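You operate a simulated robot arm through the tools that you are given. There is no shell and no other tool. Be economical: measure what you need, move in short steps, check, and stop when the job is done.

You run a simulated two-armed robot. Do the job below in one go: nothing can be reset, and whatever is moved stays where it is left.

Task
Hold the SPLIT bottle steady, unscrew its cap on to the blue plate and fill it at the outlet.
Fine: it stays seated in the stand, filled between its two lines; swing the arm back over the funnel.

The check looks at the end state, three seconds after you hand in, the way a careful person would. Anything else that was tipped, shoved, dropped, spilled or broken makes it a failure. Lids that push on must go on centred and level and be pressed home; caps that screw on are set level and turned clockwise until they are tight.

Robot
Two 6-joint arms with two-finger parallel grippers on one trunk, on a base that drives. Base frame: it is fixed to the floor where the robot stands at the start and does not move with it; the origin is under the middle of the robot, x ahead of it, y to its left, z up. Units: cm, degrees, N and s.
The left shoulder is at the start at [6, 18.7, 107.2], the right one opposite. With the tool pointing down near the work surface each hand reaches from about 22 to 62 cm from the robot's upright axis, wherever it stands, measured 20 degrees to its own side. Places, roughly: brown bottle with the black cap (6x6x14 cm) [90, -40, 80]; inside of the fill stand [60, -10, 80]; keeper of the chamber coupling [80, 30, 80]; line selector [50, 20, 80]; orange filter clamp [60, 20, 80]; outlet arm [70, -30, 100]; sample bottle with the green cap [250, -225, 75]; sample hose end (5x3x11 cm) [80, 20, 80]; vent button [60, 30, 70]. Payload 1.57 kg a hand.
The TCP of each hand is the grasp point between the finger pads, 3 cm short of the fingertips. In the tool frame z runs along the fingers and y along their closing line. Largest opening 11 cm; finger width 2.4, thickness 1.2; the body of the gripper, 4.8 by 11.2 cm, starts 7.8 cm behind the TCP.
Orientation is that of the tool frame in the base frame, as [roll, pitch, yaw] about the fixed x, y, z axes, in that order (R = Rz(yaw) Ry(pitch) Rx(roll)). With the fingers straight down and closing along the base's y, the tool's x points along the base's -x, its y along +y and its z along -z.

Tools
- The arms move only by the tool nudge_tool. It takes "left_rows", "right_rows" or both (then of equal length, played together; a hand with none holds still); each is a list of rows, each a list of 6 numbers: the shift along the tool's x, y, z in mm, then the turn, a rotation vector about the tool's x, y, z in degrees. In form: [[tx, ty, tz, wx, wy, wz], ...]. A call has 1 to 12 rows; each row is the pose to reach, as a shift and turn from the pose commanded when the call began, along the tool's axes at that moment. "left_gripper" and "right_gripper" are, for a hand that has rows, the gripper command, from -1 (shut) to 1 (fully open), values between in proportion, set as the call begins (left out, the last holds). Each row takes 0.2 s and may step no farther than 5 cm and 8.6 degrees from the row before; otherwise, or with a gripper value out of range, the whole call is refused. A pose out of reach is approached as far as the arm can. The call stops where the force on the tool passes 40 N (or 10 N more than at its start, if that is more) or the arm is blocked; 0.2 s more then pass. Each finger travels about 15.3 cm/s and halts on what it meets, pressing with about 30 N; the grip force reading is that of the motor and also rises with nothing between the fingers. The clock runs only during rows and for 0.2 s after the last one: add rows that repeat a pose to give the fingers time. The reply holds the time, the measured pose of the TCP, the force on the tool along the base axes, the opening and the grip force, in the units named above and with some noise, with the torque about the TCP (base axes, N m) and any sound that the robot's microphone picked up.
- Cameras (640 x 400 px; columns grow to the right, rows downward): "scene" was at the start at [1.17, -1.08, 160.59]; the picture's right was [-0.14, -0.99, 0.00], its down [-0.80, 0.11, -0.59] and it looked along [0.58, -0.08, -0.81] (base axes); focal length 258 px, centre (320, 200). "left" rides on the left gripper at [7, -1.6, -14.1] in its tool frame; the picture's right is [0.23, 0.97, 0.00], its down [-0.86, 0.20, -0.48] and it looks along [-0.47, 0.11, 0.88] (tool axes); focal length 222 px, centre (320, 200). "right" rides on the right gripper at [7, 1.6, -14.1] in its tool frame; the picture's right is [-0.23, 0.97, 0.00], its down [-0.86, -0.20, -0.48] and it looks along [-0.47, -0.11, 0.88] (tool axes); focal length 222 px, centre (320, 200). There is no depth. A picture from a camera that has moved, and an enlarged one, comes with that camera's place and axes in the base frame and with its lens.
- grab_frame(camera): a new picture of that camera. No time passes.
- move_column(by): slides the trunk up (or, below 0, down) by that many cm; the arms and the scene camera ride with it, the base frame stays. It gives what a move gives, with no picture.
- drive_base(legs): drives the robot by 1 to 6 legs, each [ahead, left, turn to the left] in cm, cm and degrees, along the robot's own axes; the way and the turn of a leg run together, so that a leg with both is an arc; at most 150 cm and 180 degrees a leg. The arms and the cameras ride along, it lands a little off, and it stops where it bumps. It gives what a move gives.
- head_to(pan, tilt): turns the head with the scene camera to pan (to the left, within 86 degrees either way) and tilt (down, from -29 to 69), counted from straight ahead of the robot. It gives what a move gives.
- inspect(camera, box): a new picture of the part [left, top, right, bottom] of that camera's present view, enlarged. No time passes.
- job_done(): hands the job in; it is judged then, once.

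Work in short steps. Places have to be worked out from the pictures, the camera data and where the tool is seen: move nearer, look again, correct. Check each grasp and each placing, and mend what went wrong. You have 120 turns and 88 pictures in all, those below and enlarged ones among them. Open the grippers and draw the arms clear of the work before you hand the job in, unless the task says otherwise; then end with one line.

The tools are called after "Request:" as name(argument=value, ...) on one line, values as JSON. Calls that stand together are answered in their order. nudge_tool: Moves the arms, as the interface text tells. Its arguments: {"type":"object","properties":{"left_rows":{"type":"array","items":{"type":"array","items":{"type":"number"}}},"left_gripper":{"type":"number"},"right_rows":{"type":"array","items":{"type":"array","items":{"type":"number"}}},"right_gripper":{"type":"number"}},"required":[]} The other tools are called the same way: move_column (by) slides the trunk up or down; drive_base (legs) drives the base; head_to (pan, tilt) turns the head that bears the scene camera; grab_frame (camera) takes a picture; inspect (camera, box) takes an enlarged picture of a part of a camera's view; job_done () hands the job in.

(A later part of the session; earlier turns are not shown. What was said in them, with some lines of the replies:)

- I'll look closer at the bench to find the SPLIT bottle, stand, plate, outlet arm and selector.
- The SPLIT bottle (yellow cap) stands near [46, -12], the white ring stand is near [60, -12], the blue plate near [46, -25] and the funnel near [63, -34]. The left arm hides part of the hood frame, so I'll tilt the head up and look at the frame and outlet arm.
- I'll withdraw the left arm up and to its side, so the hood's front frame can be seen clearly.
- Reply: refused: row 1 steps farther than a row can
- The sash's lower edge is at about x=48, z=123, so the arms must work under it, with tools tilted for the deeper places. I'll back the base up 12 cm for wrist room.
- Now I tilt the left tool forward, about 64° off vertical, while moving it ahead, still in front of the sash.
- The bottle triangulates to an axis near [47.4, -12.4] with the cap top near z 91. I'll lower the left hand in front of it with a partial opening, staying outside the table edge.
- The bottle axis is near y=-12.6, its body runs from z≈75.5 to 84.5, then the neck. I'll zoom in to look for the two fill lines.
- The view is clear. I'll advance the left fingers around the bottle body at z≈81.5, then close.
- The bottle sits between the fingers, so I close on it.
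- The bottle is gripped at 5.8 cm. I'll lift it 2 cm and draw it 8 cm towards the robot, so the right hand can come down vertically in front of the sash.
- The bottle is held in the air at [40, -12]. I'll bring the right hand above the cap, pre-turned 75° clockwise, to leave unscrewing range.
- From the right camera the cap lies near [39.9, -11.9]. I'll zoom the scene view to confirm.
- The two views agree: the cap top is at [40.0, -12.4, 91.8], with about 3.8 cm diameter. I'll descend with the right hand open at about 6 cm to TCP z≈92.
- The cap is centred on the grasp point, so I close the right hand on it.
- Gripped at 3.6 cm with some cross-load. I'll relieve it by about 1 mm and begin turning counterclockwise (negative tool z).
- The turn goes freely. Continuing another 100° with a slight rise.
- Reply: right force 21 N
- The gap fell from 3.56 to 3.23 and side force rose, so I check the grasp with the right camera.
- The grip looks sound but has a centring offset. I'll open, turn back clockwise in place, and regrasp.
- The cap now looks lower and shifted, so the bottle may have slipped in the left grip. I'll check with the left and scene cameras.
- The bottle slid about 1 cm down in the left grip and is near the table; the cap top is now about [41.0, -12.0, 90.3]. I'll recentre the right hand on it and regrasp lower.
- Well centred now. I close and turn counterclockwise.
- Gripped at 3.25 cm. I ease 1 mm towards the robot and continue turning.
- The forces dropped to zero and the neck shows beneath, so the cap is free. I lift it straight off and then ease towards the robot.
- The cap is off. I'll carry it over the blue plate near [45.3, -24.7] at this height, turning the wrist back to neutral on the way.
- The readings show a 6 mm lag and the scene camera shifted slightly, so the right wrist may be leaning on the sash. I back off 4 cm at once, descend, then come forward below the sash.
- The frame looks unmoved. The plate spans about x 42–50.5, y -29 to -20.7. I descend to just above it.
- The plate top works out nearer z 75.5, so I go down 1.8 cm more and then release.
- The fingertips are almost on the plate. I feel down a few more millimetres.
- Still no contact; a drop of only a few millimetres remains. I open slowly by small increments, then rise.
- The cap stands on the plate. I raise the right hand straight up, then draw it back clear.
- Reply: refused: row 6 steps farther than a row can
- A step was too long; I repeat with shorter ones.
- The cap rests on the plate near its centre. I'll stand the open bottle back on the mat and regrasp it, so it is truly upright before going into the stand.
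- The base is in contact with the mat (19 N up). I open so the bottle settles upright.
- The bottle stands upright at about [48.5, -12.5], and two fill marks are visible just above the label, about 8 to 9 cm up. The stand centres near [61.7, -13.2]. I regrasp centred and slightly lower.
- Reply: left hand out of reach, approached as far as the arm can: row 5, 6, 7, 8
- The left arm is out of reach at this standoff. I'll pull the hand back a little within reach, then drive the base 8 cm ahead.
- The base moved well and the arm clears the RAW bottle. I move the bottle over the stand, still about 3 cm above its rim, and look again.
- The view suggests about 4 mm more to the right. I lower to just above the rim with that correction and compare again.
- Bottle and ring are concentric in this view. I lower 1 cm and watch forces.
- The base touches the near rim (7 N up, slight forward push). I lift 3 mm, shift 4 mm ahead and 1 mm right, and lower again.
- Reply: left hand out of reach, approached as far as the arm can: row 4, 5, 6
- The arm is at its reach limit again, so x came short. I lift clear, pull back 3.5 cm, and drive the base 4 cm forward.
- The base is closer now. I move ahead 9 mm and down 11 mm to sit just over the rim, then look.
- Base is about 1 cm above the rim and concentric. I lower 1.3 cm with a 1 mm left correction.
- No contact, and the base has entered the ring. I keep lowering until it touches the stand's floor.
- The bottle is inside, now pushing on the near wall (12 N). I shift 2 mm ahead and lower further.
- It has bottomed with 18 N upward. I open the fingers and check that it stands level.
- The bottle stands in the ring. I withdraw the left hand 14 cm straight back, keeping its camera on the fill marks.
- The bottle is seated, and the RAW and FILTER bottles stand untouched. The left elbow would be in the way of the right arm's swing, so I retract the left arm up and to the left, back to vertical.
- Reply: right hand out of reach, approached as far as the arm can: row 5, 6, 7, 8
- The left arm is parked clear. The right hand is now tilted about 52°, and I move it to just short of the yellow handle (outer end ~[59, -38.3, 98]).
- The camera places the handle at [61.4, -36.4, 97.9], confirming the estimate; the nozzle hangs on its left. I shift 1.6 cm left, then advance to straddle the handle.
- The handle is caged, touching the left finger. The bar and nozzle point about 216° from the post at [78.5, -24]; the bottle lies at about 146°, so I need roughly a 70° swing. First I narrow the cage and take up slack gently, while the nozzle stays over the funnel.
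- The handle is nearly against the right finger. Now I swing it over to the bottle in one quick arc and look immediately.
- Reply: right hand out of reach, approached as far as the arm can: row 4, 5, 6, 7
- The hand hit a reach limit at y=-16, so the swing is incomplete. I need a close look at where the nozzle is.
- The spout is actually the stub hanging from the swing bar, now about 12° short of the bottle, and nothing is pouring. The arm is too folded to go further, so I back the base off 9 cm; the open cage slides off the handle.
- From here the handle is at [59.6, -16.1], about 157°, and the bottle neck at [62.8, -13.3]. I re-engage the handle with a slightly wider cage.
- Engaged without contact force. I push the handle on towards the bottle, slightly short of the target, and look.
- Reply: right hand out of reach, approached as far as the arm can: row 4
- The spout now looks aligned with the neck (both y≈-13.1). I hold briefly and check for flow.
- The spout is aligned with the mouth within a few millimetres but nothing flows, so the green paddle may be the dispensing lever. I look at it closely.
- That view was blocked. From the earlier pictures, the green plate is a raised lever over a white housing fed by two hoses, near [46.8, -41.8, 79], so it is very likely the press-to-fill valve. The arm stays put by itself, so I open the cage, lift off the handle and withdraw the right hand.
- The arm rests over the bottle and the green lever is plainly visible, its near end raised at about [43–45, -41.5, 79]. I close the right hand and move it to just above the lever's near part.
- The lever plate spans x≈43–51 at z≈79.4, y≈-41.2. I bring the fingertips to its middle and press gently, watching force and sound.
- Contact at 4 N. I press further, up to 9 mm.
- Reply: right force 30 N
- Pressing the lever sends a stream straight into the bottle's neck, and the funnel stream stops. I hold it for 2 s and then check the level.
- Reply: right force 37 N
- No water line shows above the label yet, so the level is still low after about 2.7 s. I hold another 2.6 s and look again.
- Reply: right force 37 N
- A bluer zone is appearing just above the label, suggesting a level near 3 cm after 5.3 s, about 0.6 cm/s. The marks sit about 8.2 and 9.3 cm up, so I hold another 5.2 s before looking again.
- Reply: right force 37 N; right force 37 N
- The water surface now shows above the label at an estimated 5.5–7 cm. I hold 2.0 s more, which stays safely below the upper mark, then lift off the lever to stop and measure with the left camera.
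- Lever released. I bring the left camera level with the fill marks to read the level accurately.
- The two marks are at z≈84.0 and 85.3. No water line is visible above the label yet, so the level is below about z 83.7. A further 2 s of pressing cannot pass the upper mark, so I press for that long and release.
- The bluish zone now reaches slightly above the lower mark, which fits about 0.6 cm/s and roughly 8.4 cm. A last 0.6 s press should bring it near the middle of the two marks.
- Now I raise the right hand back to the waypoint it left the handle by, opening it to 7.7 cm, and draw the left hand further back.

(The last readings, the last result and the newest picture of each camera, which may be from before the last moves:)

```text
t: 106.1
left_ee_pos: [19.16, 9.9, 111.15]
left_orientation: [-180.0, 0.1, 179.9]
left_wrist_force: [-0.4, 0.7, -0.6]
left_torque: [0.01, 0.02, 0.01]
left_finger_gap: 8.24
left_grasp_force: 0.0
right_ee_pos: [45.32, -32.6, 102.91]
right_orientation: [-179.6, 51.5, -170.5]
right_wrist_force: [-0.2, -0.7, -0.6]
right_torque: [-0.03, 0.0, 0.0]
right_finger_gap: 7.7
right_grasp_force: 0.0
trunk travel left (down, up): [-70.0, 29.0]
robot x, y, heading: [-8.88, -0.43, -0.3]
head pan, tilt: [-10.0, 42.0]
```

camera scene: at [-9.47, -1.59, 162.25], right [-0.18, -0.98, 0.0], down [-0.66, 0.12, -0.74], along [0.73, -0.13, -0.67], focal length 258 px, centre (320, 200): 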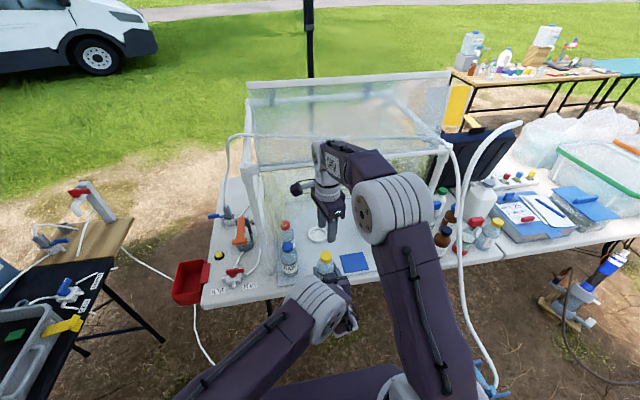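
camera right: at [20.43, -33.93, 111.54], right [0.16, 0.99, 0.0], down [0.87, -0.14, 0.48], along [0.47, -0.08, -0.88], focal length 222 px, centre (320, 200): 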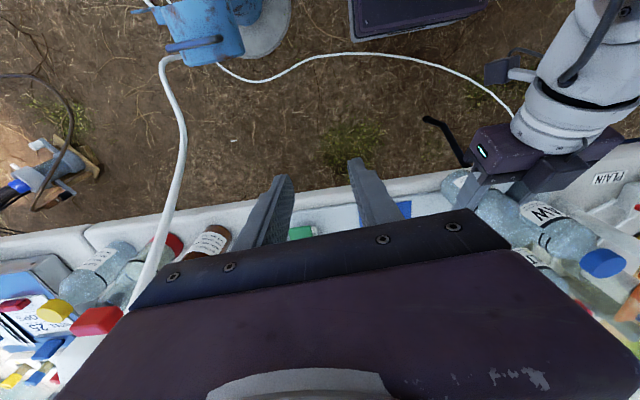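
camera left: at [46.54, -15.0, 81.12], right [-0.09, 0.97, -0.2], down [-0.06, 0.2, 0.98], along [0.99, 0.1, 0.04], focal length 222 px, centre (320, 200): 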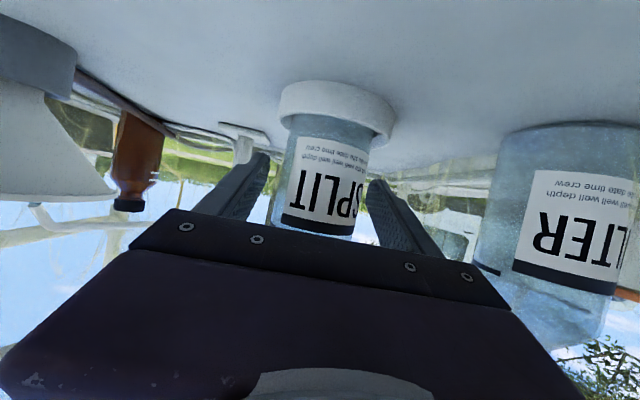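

The hand is at the same waypoint within about 1.5 mm. I retrace the path to directly above the handle.

Request:
nudge_tool(right_rows=[[-12, 39.3, -1, 0, 0, 0], [-24.5, 83.7, -1.4, 0, 0, 0], [-38.5, 125.6, 16, 0, 0, 0], [-60.5, 155, 44, 0, 0, 0], [-85.1, 178.8, 74.7, 0, 0, 0], [-110.5, 182, 107, 0, 0, 0], [-110.5, 182, 107, 0, 0, 0]])

```text
t: 107.7
left_ee_pos: [19.11, 10.05, 111.11]
left_orientation: [179.9, 0.1, 179.9]
left_wrist_force: [0.3, -0.2, -0.1]
left_torque: [-0.02, -0.04, 0.0]
left_finger_gap: 8.25
left_grasp_force: 0.1
right_ee_pos: [57.06, -12.1, 104.77]
right_orientation: [-179.6, 51.4, -170.3]
right_wrist_force: [0.4, 0.1, 0.1]
right_torque: [-0.01, -0.02, -0.01]
right_finger_gap: 7.71
right_grasp_force: 0.0
trunk travel left (down, up): [-70.0, 29.0]
robot x, y, heading: [-8.97, -0.3, -0.4]
head pan, tilt: [-10.0, 42.0]
```

No resistance, directly above the handle. I lower the open fingers around it.

Request:
nudge_tool(right_rows=[[10, 0, 8, 0, 0, 0], [20, 0, 16, 0, 0, 0], [30, 0, 24, 0, 0, 0], [38, 0, 30, 0, 0, 0], [38, 0, 30, 0, 0, 0]])

```text
t: 108.9
left_ee_pos: [19.18, 9.94, 111.12]
left_orientation: [-180.0, 0.1, 179.9]
left_wrist_force: [-0.6, -0.2, 1.2]
left_torque: [0.0, -0.01, -0.02]
left_finger_gap: 8.26
left_grasp_force: 0.1
right_ee_pos: [57.2, -12.39, 100.16]
right_orientation: [179.9, 51.3, -170.2]
right_wrist_force: [-0.2, 0.3, 0.1]
right_torque: [0.01, 0.01, 0.0]
right_finger_gap: 7.69
right_grasp_force: 0.1
trunk travel left (down, up): [-70.0, 29.0]
robot x, y, heading: [-9.06, -0.16, -0.3]
head pan, tilt: [-10.0, 42.0]
```

The fingers straddle the handle without force. I narrow the cage, which also confirms the handle is inside.

Request:
nudge_tool(right_rows=[[0, 0, 0, 0, 0, 0], [0, 0, 0, 0, 0, 0]], right_gripper=-0.25)

```text
t: 109.5
left_ee_pos: [19.25, 9.97, 111.16]
left_orientation: [-180.0, 0.2, 179.9]
left_wrist_force: [0.3, 0.5, 0.4]
left_torque: [0.02, -0.03, -0.01]
left_finger_gap: 8.28
left_grasp_force: 0.2
right_ee_pos: [57.33, -12.34, 100.21]
right_orientation: [180.0, 51.3, -170.3]
right_wrist_force: [0.1, -0.2, 0.0]
right_torque: [-0.04, -0.02, 0.01]
right_finger_gap: 4.2
right_grasp_force: 0.5
trunk travel left (down, up): [-70.0, 29.0]
robot x, y, heading: [-8.67, -0.17, -0.1]
head pan, tilt: [-10.0, 42.0]
```

The gap halts slightly wide at 4.2 with a light grip force, so the handle is between the fingers. I swing the arm back over the funnel.

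Request:
nudge_tool(right_rows=[[8.8, -22.6, -11, 0, 0, 0], [15.6, -46.6, -19.5, 0, 0, 0], [21.4, -71.2, -26.7, 0, 0, 0], [25.4, -96.5, -31.7, 0, 0, 0], [28.2, -122.2, -35.2, 0, 0, 0], [29.3, -147.8, -36.5, 0, 0, 0], [29.2, -173.9, -36.5, 0, 0, 0], [26.7, -199.7, -33.3, 0, 0, 0], [23.1, -225.3, -28.8, 0, 0, 0], [17.5, -250, -21.8, 0, 0, 0], [17.5, -250, -21.8, 0, 0, 0]])

```text
t: 111.9
left_ee_pos: [19.08, 10.05, 111.02]
left_orientation: [-179.9, 0.0, 180.0]
left_wrist_force: [-0.2, 0.1, -0.4]
left_torque: [-0.02, 0.03, 0.01]
left_finger_gap: 8.23
left_grasp_force: 0.0
right_ee_pos: [58.74, -37.09, 100.15]
right_orientation: [-179.5, 51.4, -170.3]
right_wrist_force: [-1.8, 1.5, -0.6]
right_torque: [0.02, 0.05, 0.13]
right_finger_gap: 4.32
right_grasp_force: 1.2
trunk travel left (down, up): [-70.0, 29.0]
robot x, y, heading: [-8.54, 0.1, -0.0]
head pan, tilt: [-10.0, 42.0]
```

The contact reading matches the original rest position of the handle, so the arm is back over the funnel. I open the cage and withdraw the hand straight back.

Request:
nudge_tool(right_rows=[[0, 0, 0, 0, 0, 0], [0, 0, 0, 0, 0, 0], [20.7, 6.8, -33.9, 0, 0, 0], [44.6, 14.4, -71.6, 0, 0, 0], [64.5, 22, -112.4, 0, 0, 0], [84.4, 29.7, -153, 0, 0, 0], [104, 37.4, -194, 0, 0, 0], [104, 37.4, -194, 0, 0, 0]], right_gripper=0.1)

```text
t: 113.7
left_ee_pos: [19.19, 9.85, 111.05]
left_orientation: [179.9, 0.1, 179.8]
left_wrist_force: [0.6, -0.1, 0.1]
left_torque: [-0.02, -0.02, 0.0]
left_finger_gap: 8.26
left_grasp_force: 0.1
right_ee_pos: [36.63, -37.13, 104.15]
right_orientation: [-179.5, 51.5, -170.3]
right_wrist_force: [0.0, 0.1, 0.5]
right_torque: [0.03, 0.02, 0.01]
right_finger_gap: 6.07
right_grasp_force: 0.0
trunk travel left (down, up): [-70.0, 29.0]
robot x, y, heading: [-8.94, -0.31, -0.1]
head pan, tilt: [-10.0, 42.0]
```

The hands are clear. I try one last look to verify the arm and level.

Request:
inspect(camera="scene", box=[285, 165, 405, 250])

```text
refused: no pictures are left
```

No pictures remain. The cap is on the plate and the bottle is seated in the stand. The lever was pressed to an estimated mid-mark level, and the handle's contact reading matched its original rest, so I hand in.

Request:
job_done()

```text
The job is handed in.
```

I handed the job in, but I ran out of pictures before I could check the final fill level and the arm's resting place by eye. The cap came off onto the blue plate, and the bottle is seated in the stand. I estimate the fill at about midway between the two lines. The outlet arm was swung back to where its handle sat at the start, over the funnel, judged by position and touch, and both grippers are open and clear.
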